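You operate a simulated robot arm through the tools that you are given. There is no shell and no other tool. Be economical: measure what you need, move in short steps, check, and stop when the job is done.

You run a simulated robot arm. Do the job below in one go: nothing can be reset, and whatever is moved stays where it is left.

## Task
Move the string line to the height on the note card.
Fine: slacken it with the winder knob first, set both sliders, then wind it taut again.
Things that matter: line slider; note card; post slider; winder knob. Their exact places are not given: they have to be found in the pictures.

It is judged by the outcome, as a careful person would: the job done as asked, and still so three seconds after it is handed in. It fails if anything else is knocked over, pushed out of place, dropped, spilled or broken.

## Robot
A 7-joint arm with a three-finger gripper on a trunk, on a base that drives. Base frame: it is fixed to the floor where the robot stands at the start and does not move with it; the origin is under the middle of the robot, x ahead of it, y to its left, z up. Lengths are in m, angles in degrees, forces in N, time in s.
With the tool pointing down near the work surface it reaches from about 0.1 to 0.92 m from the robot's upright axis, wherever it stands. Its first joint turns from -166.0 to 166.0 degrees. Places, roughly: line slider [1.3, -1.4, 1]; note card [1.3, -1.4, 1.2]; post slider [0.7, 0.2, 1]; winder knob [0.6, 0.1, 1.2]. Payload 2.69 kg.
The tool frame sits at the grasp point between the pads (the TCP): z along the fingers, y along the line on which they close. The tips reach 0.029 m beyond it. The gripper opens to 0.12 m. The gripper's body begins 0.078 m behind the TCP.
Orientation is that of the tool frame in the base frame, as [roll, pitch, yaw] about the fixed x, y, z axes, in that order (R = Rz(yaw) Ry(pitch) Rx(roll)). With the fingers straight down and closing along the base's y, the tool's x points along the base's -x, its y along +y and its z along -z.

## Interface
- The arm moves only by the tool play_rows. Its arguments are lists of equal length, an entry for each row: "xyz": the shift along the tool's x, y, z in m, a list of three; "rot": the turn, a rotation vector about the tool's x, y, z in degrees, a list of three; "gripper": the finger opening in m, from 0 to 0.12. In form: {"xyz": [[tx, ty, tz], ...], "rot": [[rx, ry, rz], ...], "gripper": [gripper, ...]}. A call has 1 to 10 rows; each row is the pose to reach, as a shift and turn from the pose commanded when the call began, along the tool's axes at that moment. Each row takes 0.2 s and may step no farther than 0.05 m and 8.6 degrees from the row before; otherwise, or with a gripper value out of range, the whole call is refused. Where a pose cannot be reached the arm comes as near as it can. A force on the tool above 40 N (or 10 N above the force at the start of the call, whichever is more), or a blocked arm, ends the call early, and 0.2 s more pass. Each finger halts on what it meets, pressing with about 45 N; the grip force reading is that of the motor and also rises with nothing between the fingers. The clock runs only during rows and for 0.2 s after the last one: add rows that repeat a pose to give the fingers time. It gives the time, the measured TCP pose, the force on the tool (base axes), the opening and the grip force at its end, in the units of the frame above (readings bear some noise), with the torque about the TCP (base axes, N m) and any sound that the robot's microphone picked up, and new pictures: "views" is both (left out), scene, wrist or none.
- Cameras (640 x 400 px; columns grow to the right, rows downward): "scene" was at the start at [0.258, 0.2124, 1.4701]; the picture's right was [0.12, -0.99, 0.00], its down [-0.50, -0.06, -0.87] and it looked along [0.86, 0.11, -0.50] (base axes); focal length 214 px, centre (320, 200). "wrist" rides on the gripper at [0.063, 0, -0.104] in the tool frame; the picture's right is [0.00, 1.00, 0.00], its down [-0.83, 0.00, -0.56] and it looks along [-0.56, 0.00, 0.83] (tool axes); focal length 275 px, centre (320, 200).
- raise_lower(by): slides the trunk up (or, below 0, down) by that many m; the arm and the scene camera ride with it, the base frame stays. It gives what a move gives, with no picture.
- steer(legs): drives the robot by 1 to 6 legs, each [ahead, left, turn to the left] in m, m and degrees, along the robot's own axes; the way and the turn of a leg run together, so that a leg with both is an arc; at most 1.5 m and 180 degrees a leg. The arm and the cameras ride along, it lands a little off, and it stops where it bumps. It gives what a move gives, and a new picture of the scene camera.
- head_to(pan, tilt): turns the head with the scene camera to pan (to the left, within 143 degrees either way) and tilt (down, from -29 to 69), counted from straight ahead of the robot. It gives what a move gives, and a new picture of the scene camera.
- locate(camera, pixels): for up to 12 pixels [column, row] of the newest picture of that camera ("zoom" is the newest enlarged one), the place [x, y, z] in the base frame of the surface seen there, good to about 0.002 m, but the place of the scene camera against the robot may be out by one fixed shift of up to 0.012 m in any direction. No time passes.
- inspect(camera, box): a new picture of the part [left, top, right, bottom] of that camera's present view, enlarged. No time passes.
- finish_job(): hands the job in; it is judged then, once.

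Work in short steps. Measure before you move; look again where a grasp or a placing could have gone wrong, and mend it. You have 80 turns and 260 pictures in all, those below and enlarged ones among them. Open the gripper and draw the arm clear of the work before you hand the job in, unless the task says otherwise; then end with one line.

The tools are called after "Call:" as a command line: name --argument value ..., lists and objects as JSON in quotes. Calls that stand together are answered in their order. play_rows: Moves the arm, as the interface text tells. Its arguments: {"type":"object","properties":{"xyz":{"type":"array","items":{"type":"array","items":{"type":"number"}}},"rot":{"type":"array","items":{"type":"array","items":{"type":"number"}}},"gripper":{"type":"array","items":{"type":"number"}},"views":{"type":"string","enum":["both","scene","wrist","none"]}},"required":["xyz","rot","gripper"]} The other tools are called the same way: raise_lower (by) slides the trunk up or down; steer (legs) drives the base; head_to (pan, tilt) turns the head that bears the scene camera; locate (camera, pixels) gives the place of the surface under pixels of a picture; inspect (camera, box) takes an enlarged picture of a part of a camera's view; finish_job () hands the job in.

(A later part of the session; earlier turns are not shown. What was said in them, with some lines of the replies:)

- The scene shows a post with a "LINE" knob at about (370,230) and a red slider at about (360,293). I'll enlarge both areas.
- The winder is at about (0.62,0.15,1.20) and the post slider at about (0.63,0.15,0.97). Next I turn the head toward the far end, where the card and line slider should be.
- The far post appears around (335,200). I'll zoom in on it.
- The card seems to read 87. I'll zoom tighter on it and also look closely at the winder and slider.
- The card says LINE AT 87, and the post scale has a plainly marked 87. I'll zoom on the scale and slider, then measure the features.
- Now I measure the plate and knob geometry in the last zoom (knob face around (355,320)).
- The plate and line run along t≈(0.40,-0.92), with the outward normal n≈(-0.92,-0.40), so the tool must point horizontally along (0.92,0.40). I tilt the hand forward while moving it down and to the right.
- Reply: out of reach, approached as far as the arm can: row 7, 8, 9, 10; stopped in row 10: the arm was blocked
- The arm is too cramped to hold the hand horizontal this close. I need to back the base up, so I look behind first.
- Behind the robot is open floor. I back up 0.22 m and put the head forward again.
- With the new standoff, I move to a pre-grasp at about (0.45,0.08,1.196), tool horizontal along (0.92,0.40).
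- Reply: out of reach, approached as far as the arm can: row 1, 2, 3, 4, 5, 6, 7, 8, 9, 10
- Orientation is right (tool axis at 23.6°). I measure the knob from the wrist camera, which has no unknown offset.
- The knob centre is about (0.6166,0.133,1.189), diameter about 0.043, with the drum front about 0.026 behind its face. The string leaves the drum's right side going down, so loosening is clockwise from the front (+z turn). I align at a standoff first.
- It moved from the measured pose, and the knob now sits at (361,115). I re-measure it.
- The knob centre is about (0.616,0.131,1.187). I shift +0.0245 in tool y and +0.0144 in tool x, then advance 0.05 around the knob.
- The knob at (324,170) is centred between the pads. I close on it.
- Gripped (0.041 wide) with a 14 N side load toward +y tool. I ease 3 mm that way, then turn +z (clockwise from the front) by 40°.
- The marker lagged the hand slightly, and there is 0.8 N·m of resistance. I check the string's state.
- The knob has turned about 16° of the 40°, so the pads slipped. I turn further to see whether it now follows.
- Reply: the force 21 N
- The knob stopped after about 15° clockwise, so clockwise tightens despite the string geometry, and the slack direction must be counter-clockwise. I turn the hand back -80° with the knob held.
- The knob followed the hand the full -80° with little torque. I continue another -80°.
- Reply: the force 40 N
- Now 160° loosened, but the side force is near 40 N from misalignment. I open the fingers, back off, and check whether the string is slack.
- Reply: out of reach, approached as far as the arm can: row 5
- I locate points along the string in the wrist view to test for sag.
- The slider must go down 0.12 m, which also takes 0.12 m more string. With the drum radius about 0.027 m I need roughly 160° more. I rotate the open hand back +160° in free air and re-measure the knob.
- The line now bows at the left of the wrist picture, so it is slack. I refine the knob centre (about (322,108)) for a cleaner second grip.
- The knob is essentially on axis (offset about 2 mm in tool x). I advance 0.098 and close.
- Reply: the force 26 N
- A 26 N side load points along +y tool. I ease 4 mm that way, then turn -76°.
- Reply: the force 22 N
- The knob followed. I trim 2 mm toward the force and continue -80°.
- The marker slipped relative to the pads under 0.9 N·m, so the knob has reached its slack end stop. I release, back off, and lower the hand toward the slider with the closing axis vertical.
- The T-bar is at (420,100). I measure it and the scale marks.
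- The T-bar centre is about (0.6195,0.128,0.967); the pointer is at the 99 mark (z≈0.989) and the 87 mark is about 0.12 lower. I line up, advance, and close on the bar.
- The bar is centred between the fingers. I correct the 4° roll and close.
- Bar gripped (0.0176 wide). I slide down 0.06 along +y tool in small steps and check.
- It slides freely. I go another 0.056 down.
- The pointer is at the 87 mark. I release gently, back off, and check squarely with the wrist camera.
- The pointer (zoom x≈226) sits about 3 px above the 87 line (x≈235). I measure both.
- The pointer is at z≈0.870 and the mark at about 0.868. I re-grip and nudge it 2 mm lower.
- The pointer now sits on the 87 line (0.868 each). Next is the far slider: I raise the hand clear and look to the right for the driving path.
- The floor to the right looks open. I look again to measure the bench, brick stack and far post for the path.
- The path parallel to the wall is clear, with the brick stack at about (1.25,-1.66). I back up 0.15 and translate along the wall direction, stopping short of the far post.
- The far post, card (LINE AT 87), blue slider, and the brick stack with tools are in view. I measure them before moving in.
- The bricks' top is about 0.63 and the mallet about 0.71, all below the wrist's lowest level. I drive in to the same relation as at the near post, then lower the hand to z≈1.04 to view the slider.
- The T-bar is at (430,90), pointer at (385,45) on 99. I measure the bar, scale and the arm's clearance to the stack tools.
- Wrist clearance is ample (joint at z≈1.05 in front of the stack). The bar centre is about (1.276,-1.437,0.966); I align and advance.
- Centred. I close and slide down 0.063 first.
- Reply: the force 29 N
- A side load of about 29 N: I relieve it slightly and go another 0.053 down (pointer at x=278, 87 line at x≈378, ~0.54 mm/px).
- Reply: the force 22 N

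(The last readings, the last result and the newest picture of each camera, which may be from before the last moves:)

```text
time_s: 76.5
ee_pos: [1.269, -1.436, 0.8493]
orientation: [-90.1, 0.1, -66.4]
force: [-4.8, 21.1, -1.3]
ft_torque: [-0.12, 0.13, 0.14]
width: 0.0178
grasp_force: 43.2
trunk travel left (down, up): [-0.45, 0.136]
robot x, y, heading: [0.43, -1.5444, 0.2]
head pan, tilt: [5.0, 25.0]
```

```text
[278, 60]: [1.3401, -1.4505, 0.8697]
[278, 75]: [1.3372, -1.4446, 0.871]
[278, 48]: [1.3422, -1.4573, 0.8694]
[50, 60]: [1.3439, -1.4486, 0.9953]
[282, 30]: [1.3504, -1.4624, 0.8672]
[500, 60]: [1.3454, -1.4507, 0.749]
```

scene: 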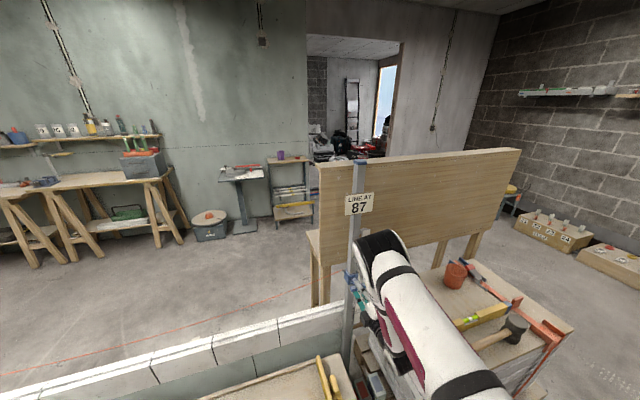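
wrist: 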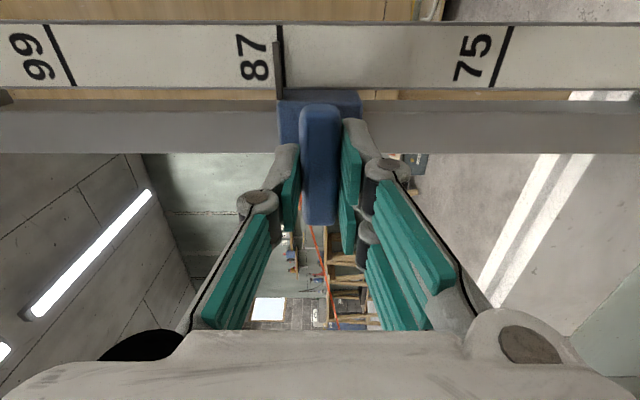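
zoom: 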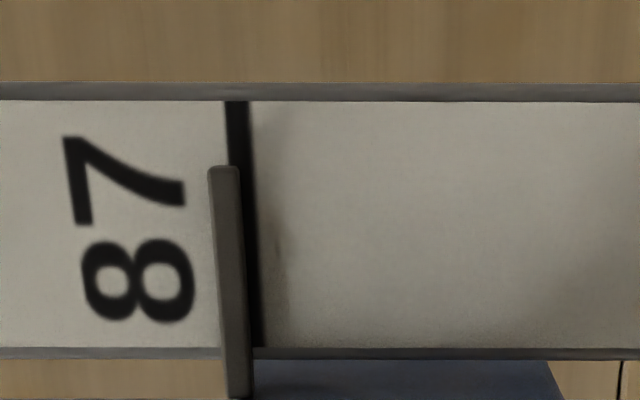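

The pointer is about 2 mm above the 87 line. I lower 2 mm, release, back off and check.

Call:
play_rows --xyz '[[0, 0.001, 0], [0, 0.0022, 0], [0, 0.0022, 0], [0, 0.0022, 0], [0, 0.0022, 0], [0, 0.0022, -0.03], [0, 0.0022, -0.06], [0, 0.0022, -0.085]]' --rot '[[0, 0, 0], [0, 0, 0], [0, 0, 0], [0, 0, 0], [0, 0, 0], [0, 0, 0], [0, 0, 0], [0, 0, 0]]' --gripper '[0, 0, 0, 0.06, 0.06, 0.06, 0.06, 0.06]' --views "wrist"

Call:
inspect --camera "wrist" --box '[220, 0, 380, 100]'

```text
time_s: 78.3
ee_pos: [1.1921, -1.4687, 0.8472]
orientation: [-90.0, 0.1, -66.5]
force: [-0.5, 0.6, -0.4]
ft_torque: [-0.05, -0.01, -0.06]
width: 0.0602
grasp_force: 0.0
trunk travel left (down, up): [-0.45, 0.136]
robot x, y, heading: [0.4253, -1.5438, 0.0]
head pan, tilt: [5.0, 25.0]
```

wrist: 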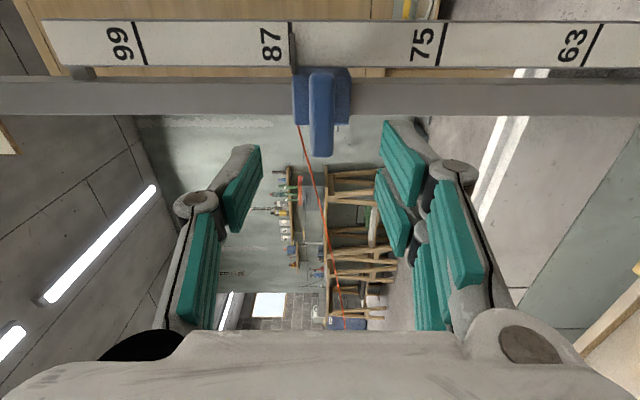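

```text
4.00 times, centred on (300, 50) of wrist
```

zoom: 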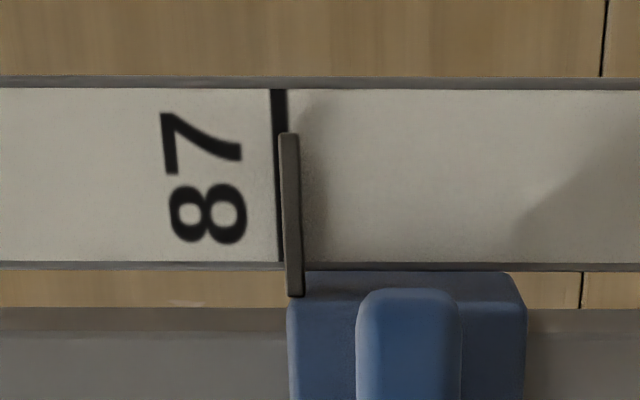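

Now the pointer appears slightly below the mark. I measure it.

Call:
locate --camera "zoom" --pixels '[[291, 160], [292, 200], [293, 230], [279, 110], [278, 100], [281, 220], [281, 250]]'

Call:
locate --camera "wrist" --pixels '[[139, 45], [441, 45], [323, 110]]'

```text
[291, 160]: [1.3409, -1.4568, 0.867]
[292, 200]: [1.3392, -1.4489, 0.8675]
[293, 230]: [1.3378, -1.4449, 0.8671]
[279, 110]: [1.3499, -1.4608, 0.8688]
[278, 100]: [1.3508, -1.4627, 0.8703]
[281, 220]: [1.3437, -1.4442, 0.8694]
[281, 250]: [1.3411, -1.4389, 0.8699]
```

```text
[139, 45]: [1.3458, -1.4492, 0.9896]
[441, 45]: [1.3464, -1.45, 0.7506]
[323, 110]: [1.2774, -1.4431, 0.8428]
```

Marks read 0.990/0.751, so 87 is 0.870, and the pointer at 0.867 is 2-3 mm low. Re-gripping at the present hand height (about 2 mm above the bar) will lift it by that.

Call:
play_rows --xyz '[[0, 0, 0.03], [0, 0, 0.06], [0, 0, 0.085], [0, 0, 0.085], [0, 0, 0.085], [0, 0, 0.085], [0, 0, 0.085]]' --rot '[[0, 0, 0], [0, 0, 0], [0, 0, 0], [0, 0, 0], [0, 0, 0], [0, 0, 0], [0, 0, 0]]' --gripper '[0.06, 0.06, 0.06, 0.02, 0.01, 0.01, 0.01]' --views "wrist"

Call:
inspect --camera "wrist" --box '[220, 0, 380, 100]'

```text
time_s: 79.9
ee_pos: [1.2708, -1.4334, 0.8479]
orientation: [-90.1, 0.1, -66.5]
force: [1.8, 0.5, -4.3]
ft_torque: [-0.15, 0.26, -0.19]
width: 0.0176
grasp_force: 43.4
trunk travel left (down, up): [-0.45, 0.136]
robot x, y, heading: [0.4265, -1.5444, 0.2]
head pan, tilt: [5.0, 25.0]
```

wrist: 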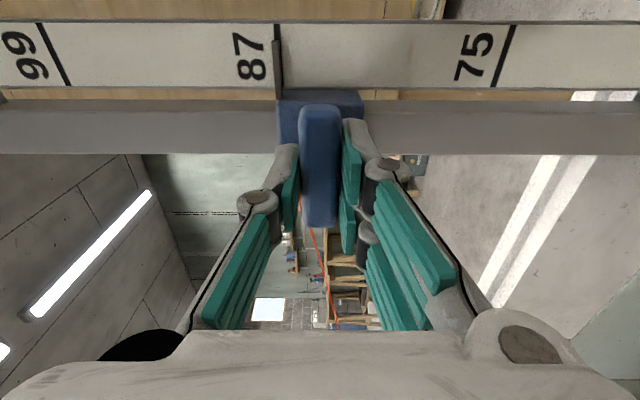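

```text
4.00 times, centred on (300, 50) of wrist
```

zoom: 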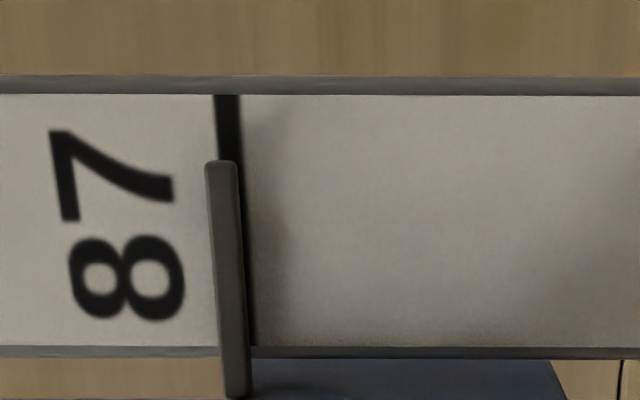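

Now it's within about 1 mm of the mark. I release, back off and verify.

Call:
play_rows --xyz '[[0, 0, 0], [0, 0, 0], [0, 0, -0.03], [0, 0, -0.06], [0, 0, -0.085]]' --rot '[[0, 0, 0], [0, 0, 0], [0, 0, 0], [0, 0, 0], [0, 0, 0]]' --gripper '[0.04, 0.06, 0.06, 0.06, 0.06]' --views "none"

Call:
inspect --camera "wrist" --box '[220, 0, 380, 100]'

Call:
locate --camera "zoom" --pixels '[[288, 160], [289, 200], [290, 230], [279, 110], [278, 100], [276, 220], [276, 250]]'

```text
time_s: 81.1
ee_pos: [1.191, -1.4672, 0.8477]
orientation: [-90.0, 0.2, -66.4]
force: [-0.6, 2.0, -0.9]
ft_torque: [0.01, 0.02, -0.23]
width: 0.06
grasp_force: 0.1
trunk travel left (down, up): [-0.45, 0.136]
robot x, y, heading: [0.435, -1.5433, 0.2]
head pan, tilt: [5.0, 25.0]
```

```text
4.00 times, centred on (300, 50) of wrist
```

zoom: 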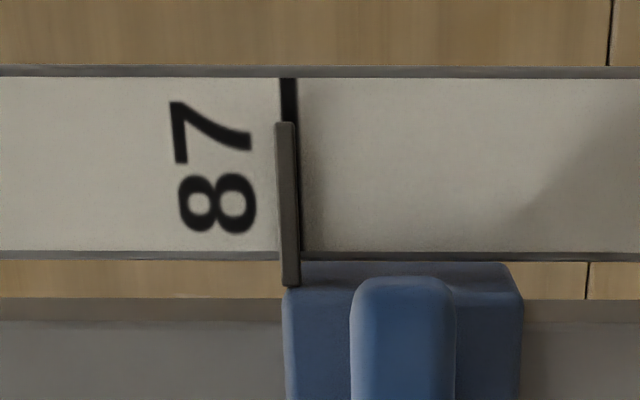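

```text
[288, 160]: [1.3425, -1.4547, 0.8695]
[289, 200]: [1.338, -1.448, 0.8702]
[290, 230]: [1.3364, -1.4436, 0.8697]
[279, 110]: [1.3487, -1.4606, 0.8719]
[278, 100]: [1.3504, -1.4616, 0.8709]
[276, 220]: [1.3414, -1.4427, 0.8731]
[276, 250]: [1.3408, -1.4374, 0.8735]
```

Far pointer reads 0.870 against the mark at about 0.870. I lift the hand clear and drive back to the winder.

Call:
play_rows --xyz '[[0, -0.04, 0], [0, -0.08, 0], [0, -0.12, 0], [0, -0.16, 0], [0, -0.2, 0], [0, -0.24, 0], [0, -0.28, 0], [0, -0.32, 0], [0, -0.34, 0]]' --rot '[[0, 0, 0], [0, 0, 0], [0, 0, 0], [0, 0, 0], [0, 0, 0], [0, 0, 0], [0, 0, 0], [0, 0, 0], [0, 0, 0]]' --gripper '[0.06, 0.06, 0.06, 0.06, 0.06, 0.06, 0.08, 0.08, 0.08]' --views "none"

Call:
steer --legs '[[-0.14, 0.04, 0], [-0.33, 0.75, 0], [-0.33, 0.75, 0]]'

```text
time_s: 83.1
ee_pos: [1.1909, -1.4674, 1.1845]
orientation: [-90.0, 0.2, -66.5]
force: [0.6, 1.2, 0.9]
ft_torque: [0.0, -0.04, -0.02]
width: 0.0802
grasp_force: 0.0
trunk travel left (down, up): [-0.45, 0.136]
robot x, y, heading: [0.4301, -1.545, 0.3]
head pan, tilt: [5.0, 25.0]
```

```text
time_s: 92.4
ee_pos: [0.4184, 0.0532, 1.1839]
orientation: [-90.1, 0.1, -69.4]
force: [0.8, -0.1, 0.4]
ft_torque: [0.0, 0.02, 0.01]
width: 0.08
grasp_force: 0.1
trunk travel left (down, up): [-0.45, 0.136]
robot x, y, heading: [-0.3439, 0.0141, -2.3]
head pan, tilt: [5.0, 25.0]
```

scene: 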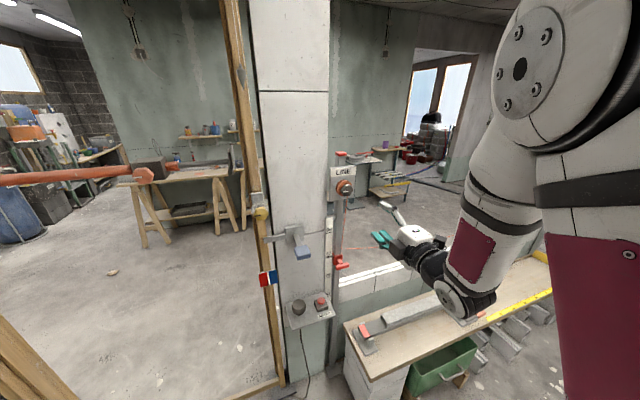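

I drive ahead 0.12 with a small left turn to correct the heading, then look through the wrist camera.

Call:
steer --legs '[[0.118, 0, 2.3]]'

Call:
play_rows --xyz '[[0, 0, 0]]' --rot '[[0, 0, 0]]' --gripper '[0.08]' --views "wrist"

Call:
inspect --camera "wrist" --box '[260, 40, 400, 160]'

```text
time_s: 93.7
ee_pos: [0.5373, 0.0786, 1.1847]
orientation: [-90.0, 0.1, -67.0]
force: [0.0, 0.7, 0.0]
ft_torque: [-0.01, -0.02, 0.0]
width: 0.08
grasp_force: 0.2
trunk travel left (down, up): [-0.45, 0.136]
robot x, y, heading: [-0.227, 0.0074, -0.3]
head pan, tilt: [5.0, 25.0]
```

scene: 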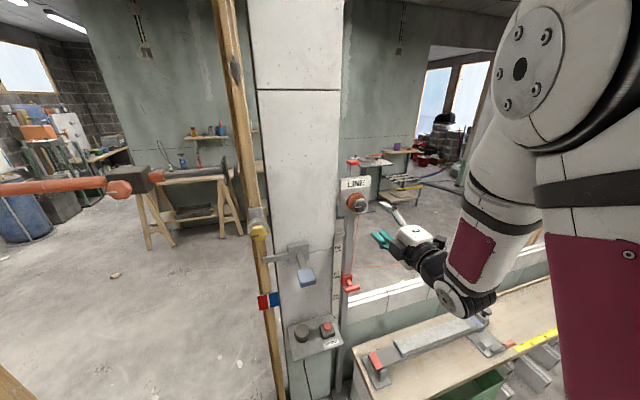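

```text
time_s: 94.0
ee_pos: [0.5381, 0.0804, 1.1843]
orientation: [-90.0, 0.2, -67.1]
force: [-0.3, -0.2, -0.6]
ft_torque: [-0.02, -0.01, -0.02]
width: 0.0802
grasp_force: 0.1
trunk travel left (down, up): [-0.45, 0.136]
robot x, y, heading: [-0.224, 0.0159, -0.3]
head pan, tilt: [5.0, 25.0]
```

wrist: 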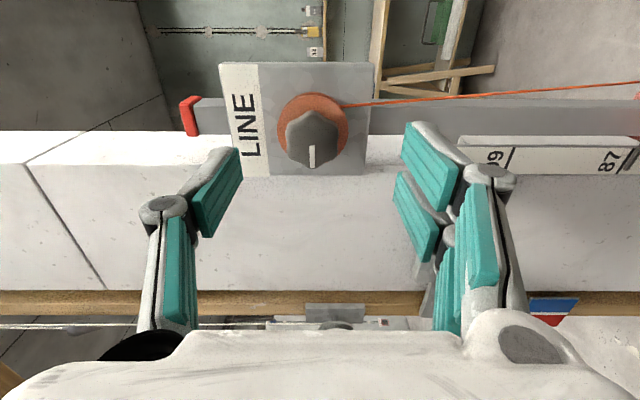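

```text
3.33 times, centred on (330, 100) of wrist
```

zoom: 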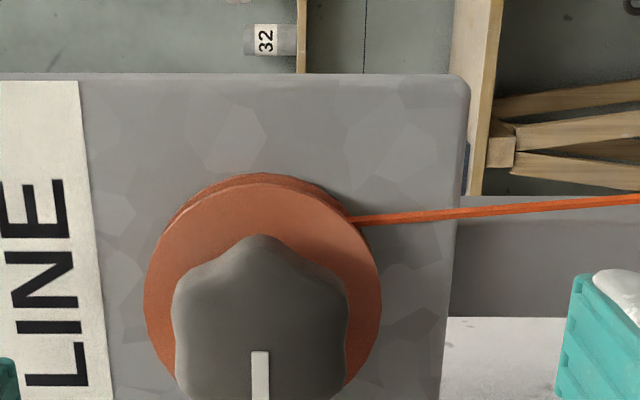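

The knob centre is around (312,139). I locate it precisely.

Call:
locate --camera "wrist" --pixels '[[312, 139], [312, 128], [304, 145], [322, 145], [292, 139], [332, 139], [312, 160], [345, 100]]'

Call:
inspect --camera "wrist" --box '[260, 85, 370, 185]'

```text
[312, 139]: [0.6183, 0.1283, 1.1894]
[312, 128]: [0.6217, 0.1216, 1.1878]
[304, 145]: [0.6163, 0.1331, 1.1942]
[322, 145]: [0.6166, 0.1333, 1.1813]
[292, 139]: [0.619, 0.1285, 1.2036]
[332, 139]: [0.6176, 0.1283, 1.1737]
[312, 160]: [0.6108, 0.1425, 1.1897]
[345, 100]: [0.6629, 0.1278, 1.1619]
```

```text
4.00 times, centred on (315, 135) of wrist
```

zoom: 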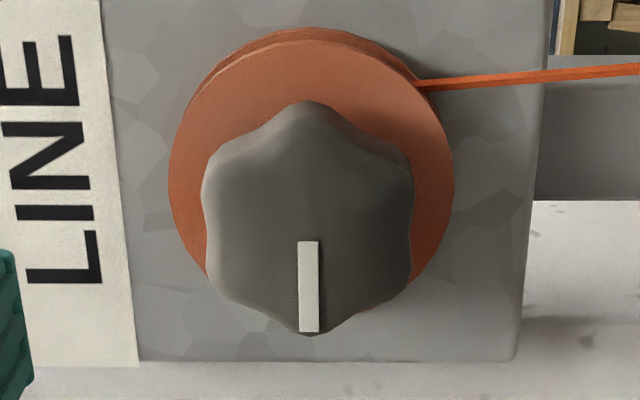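

The knob face centre is about (0.6165,0.132,1.189). I shift -0.017 in x and -0.005 in y, advance 0.085, and grip on the flats.

Call:
play_rows --xyz '[[-0.017, -0.005, 0], [-0.017, -0.005, 0.03], [-0.017, -0.005, 0.06], [-0.017, -0.005, 0.085], [-0.017, -0.005, 0.085], [-0.017, -0.005, 0.085], [-0.017, -0.005, 0.085], [-0.017, -0.005, 0.085]]' --rot '[[0, 0, 0], [0, 0, 0], [0, 0, 0], [0, 0, 0], [0, 0, 0], [0, 0, 0], [0, 0, 0], [0, 0, 0]]' --gripper '[0.08, 0.08, 0.08, 0.08, 0.08, 0.05, 0.02, 0]' --views "wrist"

```text
time_s: 95.8
ee_pos: [0.6079, 0.1285, 1.1911]
orientation: [-90.3, 0.1, -67.1]
force: [-3.7, -0.3, -15.6]
ft_torque: [-0.19, 0.45, -0.09]
width: 0.0408
grasp_force: 44.8
trunk travel left (down, up): [-0.45, 0.136]
robot x, y, heading: [-0.2305, 0.0114, -0.4]
head pan, tilt: [5.0, 25.0]
```

wrist: 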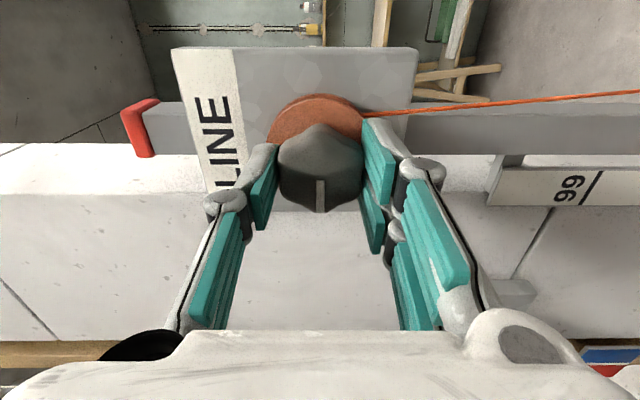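

Gripped. I trim 2 mm down and turn +80° (clockwise, tightening).

Call:
play_rows --xyz '[[0, 0.002, 0], [0, 0.002, 0], [0, 0.002, 0], [0, 0.002, 0], [0, 0.002, 0], [0, 0.002, 0], [0, 0.002, 0], [0, 0.002, 0], [0, 0.002, 0], [0, 0.002, 0]]' --rot '[[0, 0, 8], [0, 0, 16], [0, 0, 24], [0, 0, 32], [0, 0, 40], [0, 0, 48], [0, 0, 56], [0, 0, 64], [0, 0, 72], [0, 0, 80]]' --gripper '[0, 0, 0, 0, 0, 0, 0, 0, 0, 0]' --views "wrist"

```text
time_s: 98.0
ee_pos: [0.6094, 0.1289, 1.1883]
orientation: [-88.0, 80.0, -65.1]
force: [-6.1, 11.0, 21.4]
ft_torque: [0.03, -0.03, 0.28]
width: 0.0404
grasp_force: 45.4
trunk travel left (down, up): [-0.45, 0.136]
robot x, y, heading: [-0.2268, 0.0119, -0.4]
head pan, tilt: [5.0, 25.0]
```

wrist: 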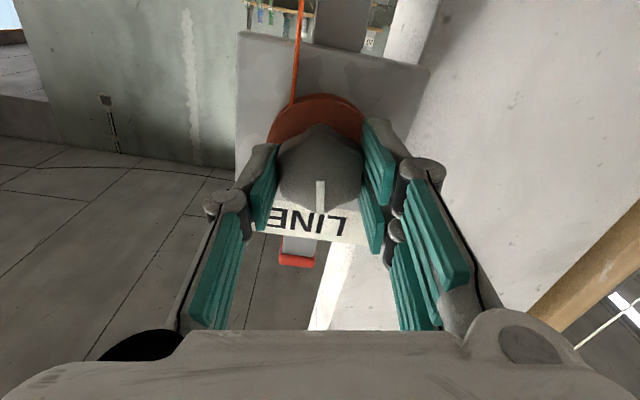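

The knob followed. I trim (-3 mm in x, +1 mm in y) and continue +78°.

Call:
play_rows --xyz '[[-0.003, 0.001, 0], [-0.003, 0.001, 0], [-0.003, 0.001, 0], [-0.003, 0.001, 0], [-0.003, 0.001, 0], [-0.003, 0.001, 0], [-0.003, 0.001, 0], [-0.003, 0.001, 0], [-0.003, 0.001, 0], [-0.003, 0.001, 0]]' --rot '[[0, 0, 6], [0, 0, 14], [0, 0, 22], [0, 0, 30], [0, 0, 38], [0, 0, 46], [0, 0, 54], [0, 0, 62], [0, 0, 70], [0, 0, 78]]' --gripper '[0, 0, 0, 0, 0, 0, 0, 0, 0, 0]' --views "wrist"

```text
time_s: 100.2
ee_pos: [0.6083, 0.1307, 1.1892]
orientation: [89.9, 21.8, 112.9]
force: [-1.9, 8.7, 8.4]
ft_torque: [0.01, -0.03, 0.44]
width: 0.0408
grasp_force: 45.2
trunk travel left (down, up): [-0.45, 0.136]
robot x, y, heading: [-0.2275, 0.0159, -0.3]
head pan, tilt: [5.0, 25.0]
```

wrist: 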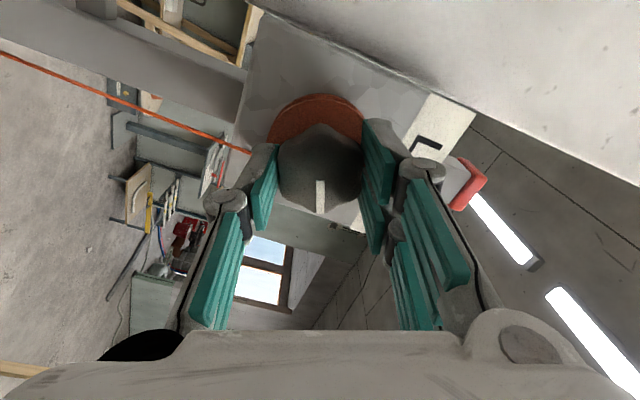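

Still no resistance after 158°. I try a further +48° in the same grip.

Call:
play_rows --xyz '[[0, 0, 0], [0, 0, 0], [0, 0, 0], [0, 0, 0], [0, 0, 0], [0, 0, 0]]' --rot '[[0, 0, 8], [0, 0, 16], [0, 0, 24], [0, 0, 32], [0, 0, 40], [0, 0, 48]]' --gripper '[0, 0, 0, 0, 0, 0]' --views "wrist"

```text
time_s: 101.7
ee_pos: [0.6082, 0.1293, 1.1909]
orientation: [89.9, -26.1, 113.1]
force: [0.4, 10.5, 12.1]
ft_torque: [0.11, -0.42, 0.44]
width: 0.0407
grasp_force: 44.7
trunk travel left (down, up): [-0.45, 0.136]
robot x, y, heading: [-0.2267, 0.0147, -0.5]
head pan, tilt: [5.0, 25.0]
```

wrist: 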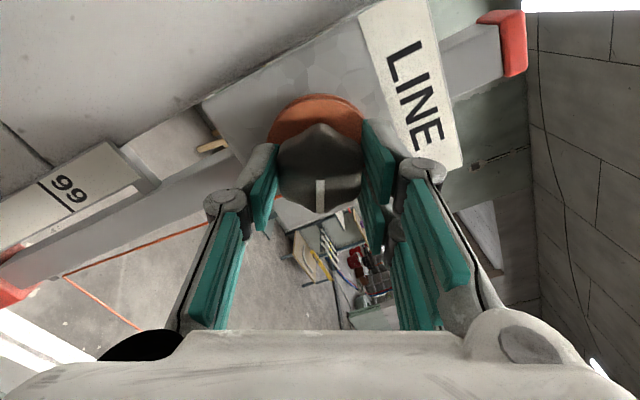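

It still follows freely (206° so far). I continue in smaller steps, watching the torque.

Call:
play_rows --xyz '[[0, 0, 0], [0, 0, 0], [0, 0, 0], [0, 0, 0], [0, 0, 0], [0, 0, 0]]' --rot '[[0, 0, 6], [0, 0, 12], [0, 0, 18], [0, 0, 24], [0, 0, 30], [0, 0, 36]]' --gripper '[0, 0, 0, 0, 0, 0]'

Call:
inspect --camera "scene" --box '[320, 170, 520, 300]'

```text
time_s: 103.0
ee_pos: [0.6076, 0.1295, 1.1909]
orientation: [89.8, -62.1, 113.1]
force: [-10.1, 1.8, 14.6]
ft_torque: [0.24, -0.58, 0.24]
width: 0.0406
grasp_force: 45.0
trunk travel left (down, up): [-0.45, 0.136]
robot x, y, heading: [-0.2257, 0.0159, -0.5]
head pan, tilt: [5.0, 25.0]
```

scene: 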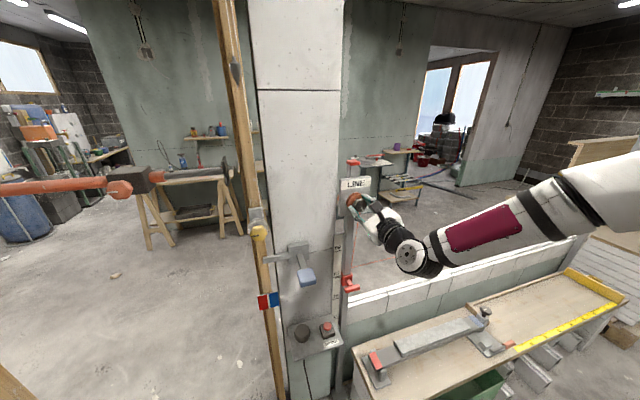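
wrist: 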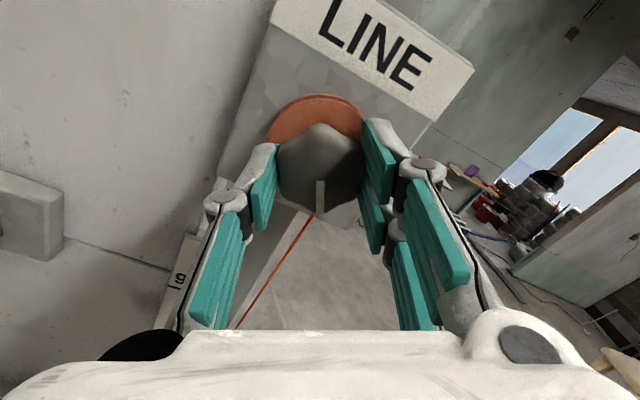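

```text
3.08 times, centred on (420, 235) of scene
```

zoom: 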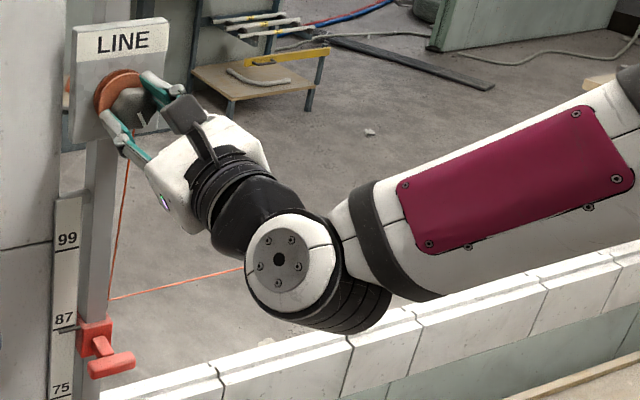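

242° and still no torque. I continue another +40° in small steps.

Call:
play_rows --xyz '[[0, 0, 0], [0, 0, 0], [0, 0, 0], [0, 0, 0], [0, 0, 0], [0, 0, 0], [0, 0, 0], [0, 0, 0]]' --rot '[[0, 0, 5], [0, 0, 10], [0, 0, 15], [0, 0, 20], [0, 0, 25], [0, 0, 30], [0, 0, 35], [0, 0, 40]]' --gripper '[0, 0, 0, 0, 0, 0, 0, 0]' --views "wrist"

Call:
inspect --camera "wrist" --box '[220, 80, 420, 240]'

Call:
inspect --camera "scene" --box '[330, 160, 430, 300]'

```text
time_s: 104.8
ee_pos: [0.6087, 0.1293, 1.1907]
orientation: [-89.9, -78.0, -67.1]
force: [-3.3, 1.6, 12.0]
ft_torque: [-0.89, -0.93, 0.08]
width: 0.0406
grasp_force: 44.9
trunk travel left (down, up): [-0.45, 0.136]
robot x, y, heading: [-0.2254, 0.013, -0.5]
head pan, tilt: [5.0, 25.0]
```

wrist: 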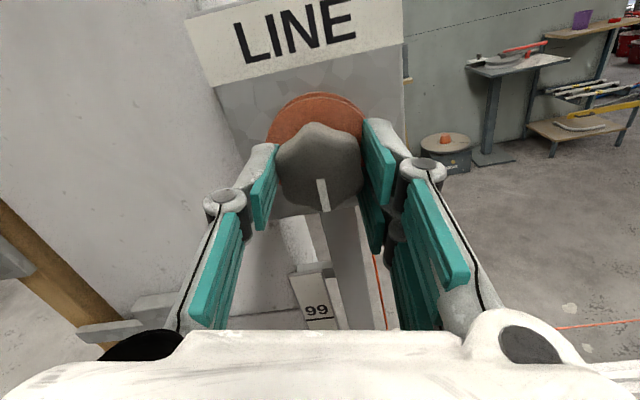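

```text
2.50 times, centred on (320, 160) of wrist
```

zoom: 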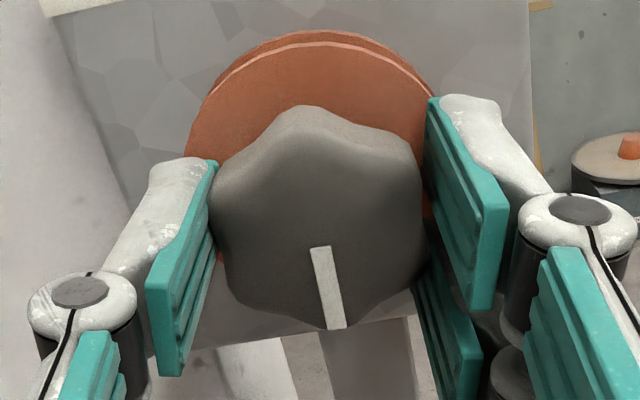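

```text
2.86 times, centred on (380, 230) of scene
```

zoom: 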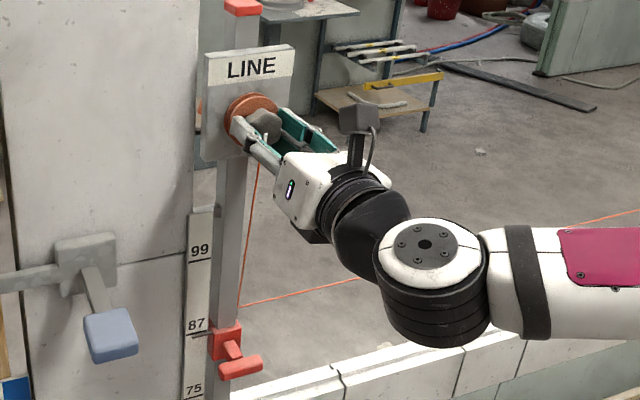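

The torque jumped to about 1.2 N·m and the pads began to slip: the knob is at the tight stop, the same marker angle as the earlier tight limit. I release, back off and inspect the string and sliders.

Call:
play_rows --xyz '[[0, 0, 0], [0, 0, 0], [0, 0, -0.03], [0, 0, -0.06], [0, 0, -0.085]]' --rot '[[0, 0, 0], [0, 0, 0], [0, 0, 0], [0, 0, 0], [0, 0, 0]]' --gripper '[0.08, 0.08, 0.08, 0.08, 0.08]'

Call:
inspect --camera "scene" --box '[330, 160, 430, 300]'

Call:
inspect --camera "wrist" --box '[220, 40, 420, 200]'

```text
time_s: 106.0
ee_pos: [0.5296, 0.0951, 1.1881]
orientation: [-90.1, -77.9, -67.0]
force: [-0.4, -0.3, -0.6]
ft_torque: [-0.02, -0.01, -0.01]
width: 0.0804
grasp_force: 0.0
trunk travel left (down, up): [-0.45, 0.136]
robot x, y, heading: [-0.2203, 0.0116, -0.2]
head pan, tilt: [5.0, 25.0]
```

scene: 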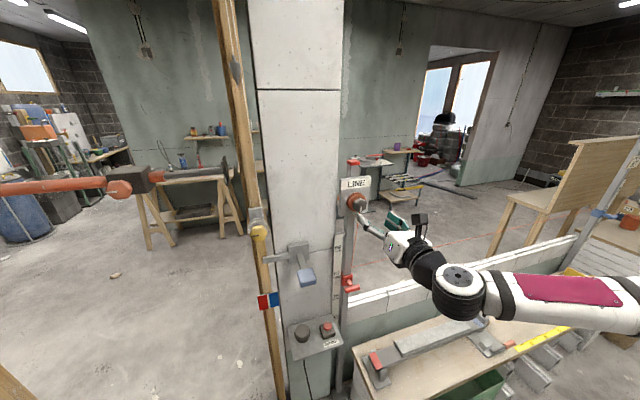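
wrist: 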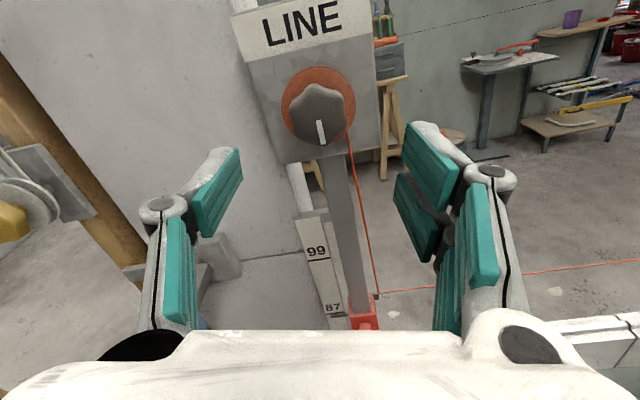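

```text
2.86 times, centred on (380, 230) of scene
```

zoom: 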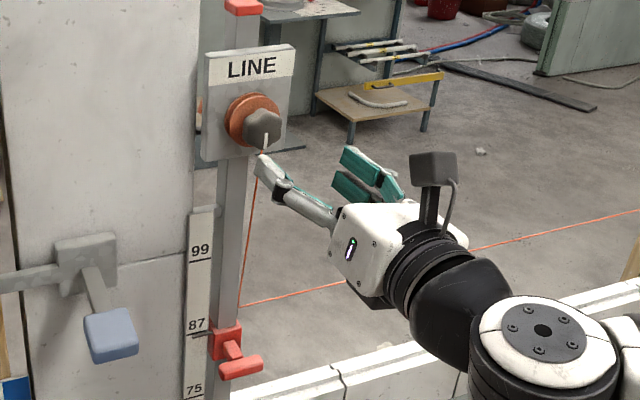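

```text
2.50 times, centred on (320, 120) of wrist
```

zoom: 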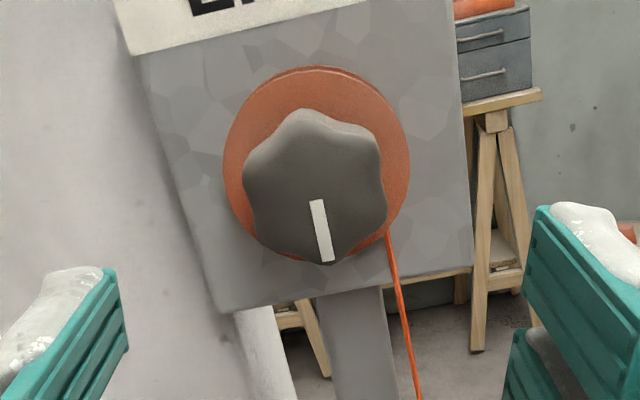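

The string looks straight. I drive the robot back 0.35 m to clear the work and check the whole line and both pointers.

Call:
steer --legs '[[-0.35, 0, 0]]'

Call:
inspect --camera "scene" --box '[300, 130, 640, 330]'

Call:
inspect --camera "scene" --box '[325, 180, 385, 300]'

Call:
head_to --pan -38 --tilt 15

```text
time_s: 108.3
ee_pos: [0.1811, 0.097, 1.1883]
orientation: [-90.0, -77.9, -67.1]
force: [0.6, 0.6, -0.4]
ft_torque: [0.0, 0.04, 0.0]
width: 0.0797
grasp_force: 0.1
trunk travel left (down, up): [-0.45, 0.136]
robot x, y, heading: [-0.5737, 0.0143, -0.3]
head pan, tilt: [5.0, 25.0]
```

scene: 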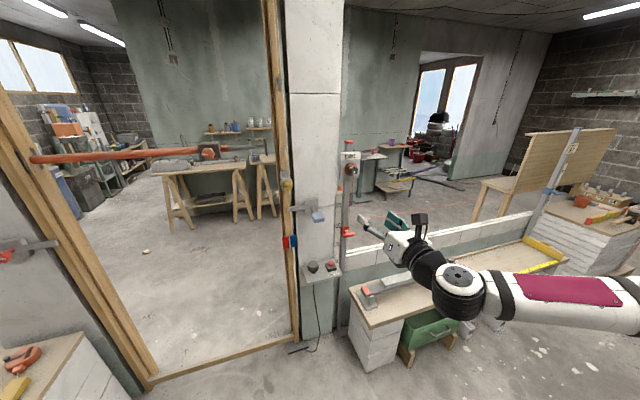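

```text
1.88 times, centred on (470, 230) of scene
```

zoom: 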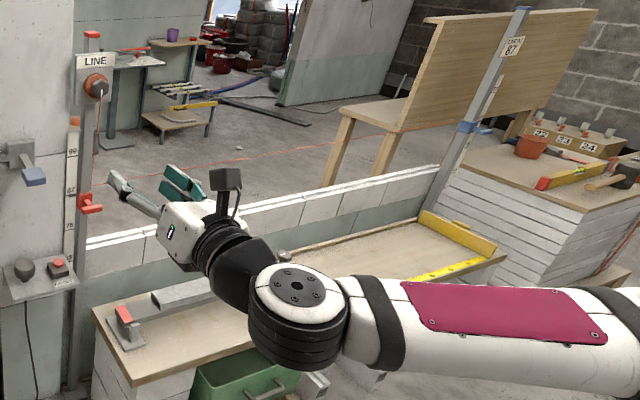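

```text
3.33 times, centred on (355, 240) of scene
```

zoom: 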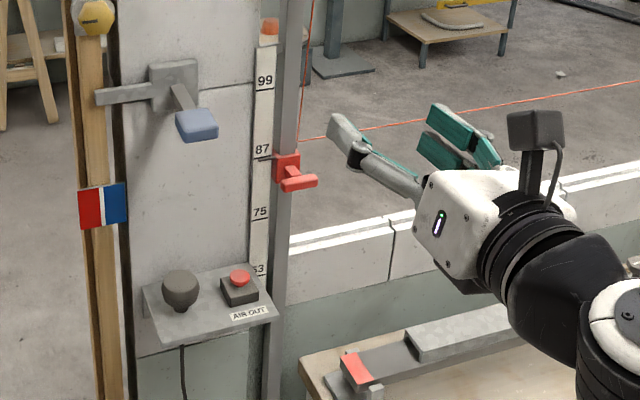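

```text
time_s: 109.4
ee_pos: [0.1821, 0.0961, 1.1889]
orientation: [-90.0, -77.9, -67.1]
force: [-0.1, 0.6, 0.9]
ft_torque: [-0.05, 0.02, 0.01]
width: 0.0801
grasp_force: 0.1
trunk travel left (down, up): [-0.45, 0.136]
robot x, y, heading: [-0.5754, 0.0164, -0.4]
head pan, tilt: [-38.0, 15.0]
```

scene: 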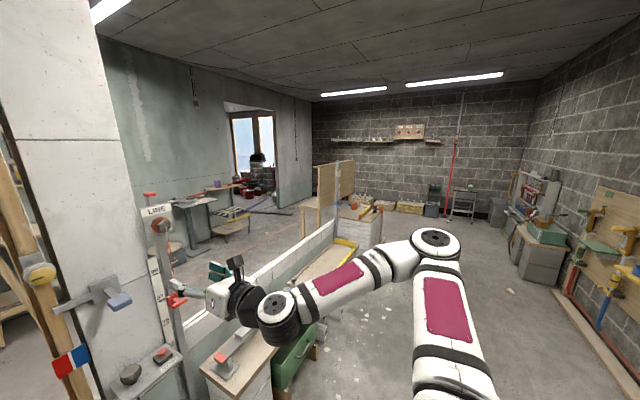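

The near pointer is still on 87. I check the line's run and the far slider in this view.

Call:
inspect --camera "scene" --box '[140, 150, 360, 330]'

Call:
inspect --camera "scene" --box '[310, 150, 370, 230]'

```text
2.22 times, centred on (250, 240) of scene
```

zoom: 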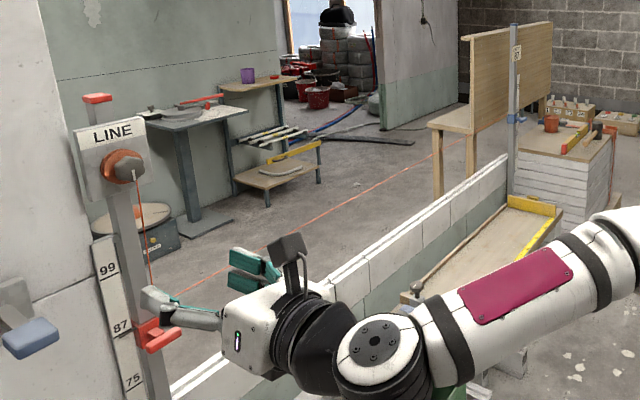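

```text
5.00 times, centred on (340, 190) of scene
```

zoom: 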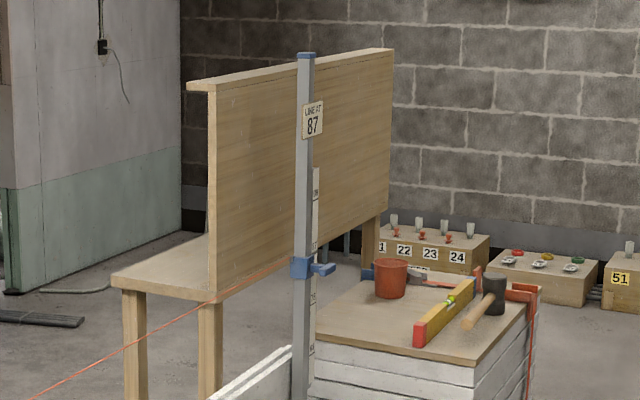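

The line runs straight and taut between both sliders at 87, the knob is at its tight stop, nothing else was disturbed, and the arm is clear with the gripper open. I hand in.

Call:
finish_job

```text
The job is handed in.
```

The string line is now at 87, the height on the note card: I slackened it, set both sliders to 87 within about 1–2 mm by camera measurement, and wound it taut again.
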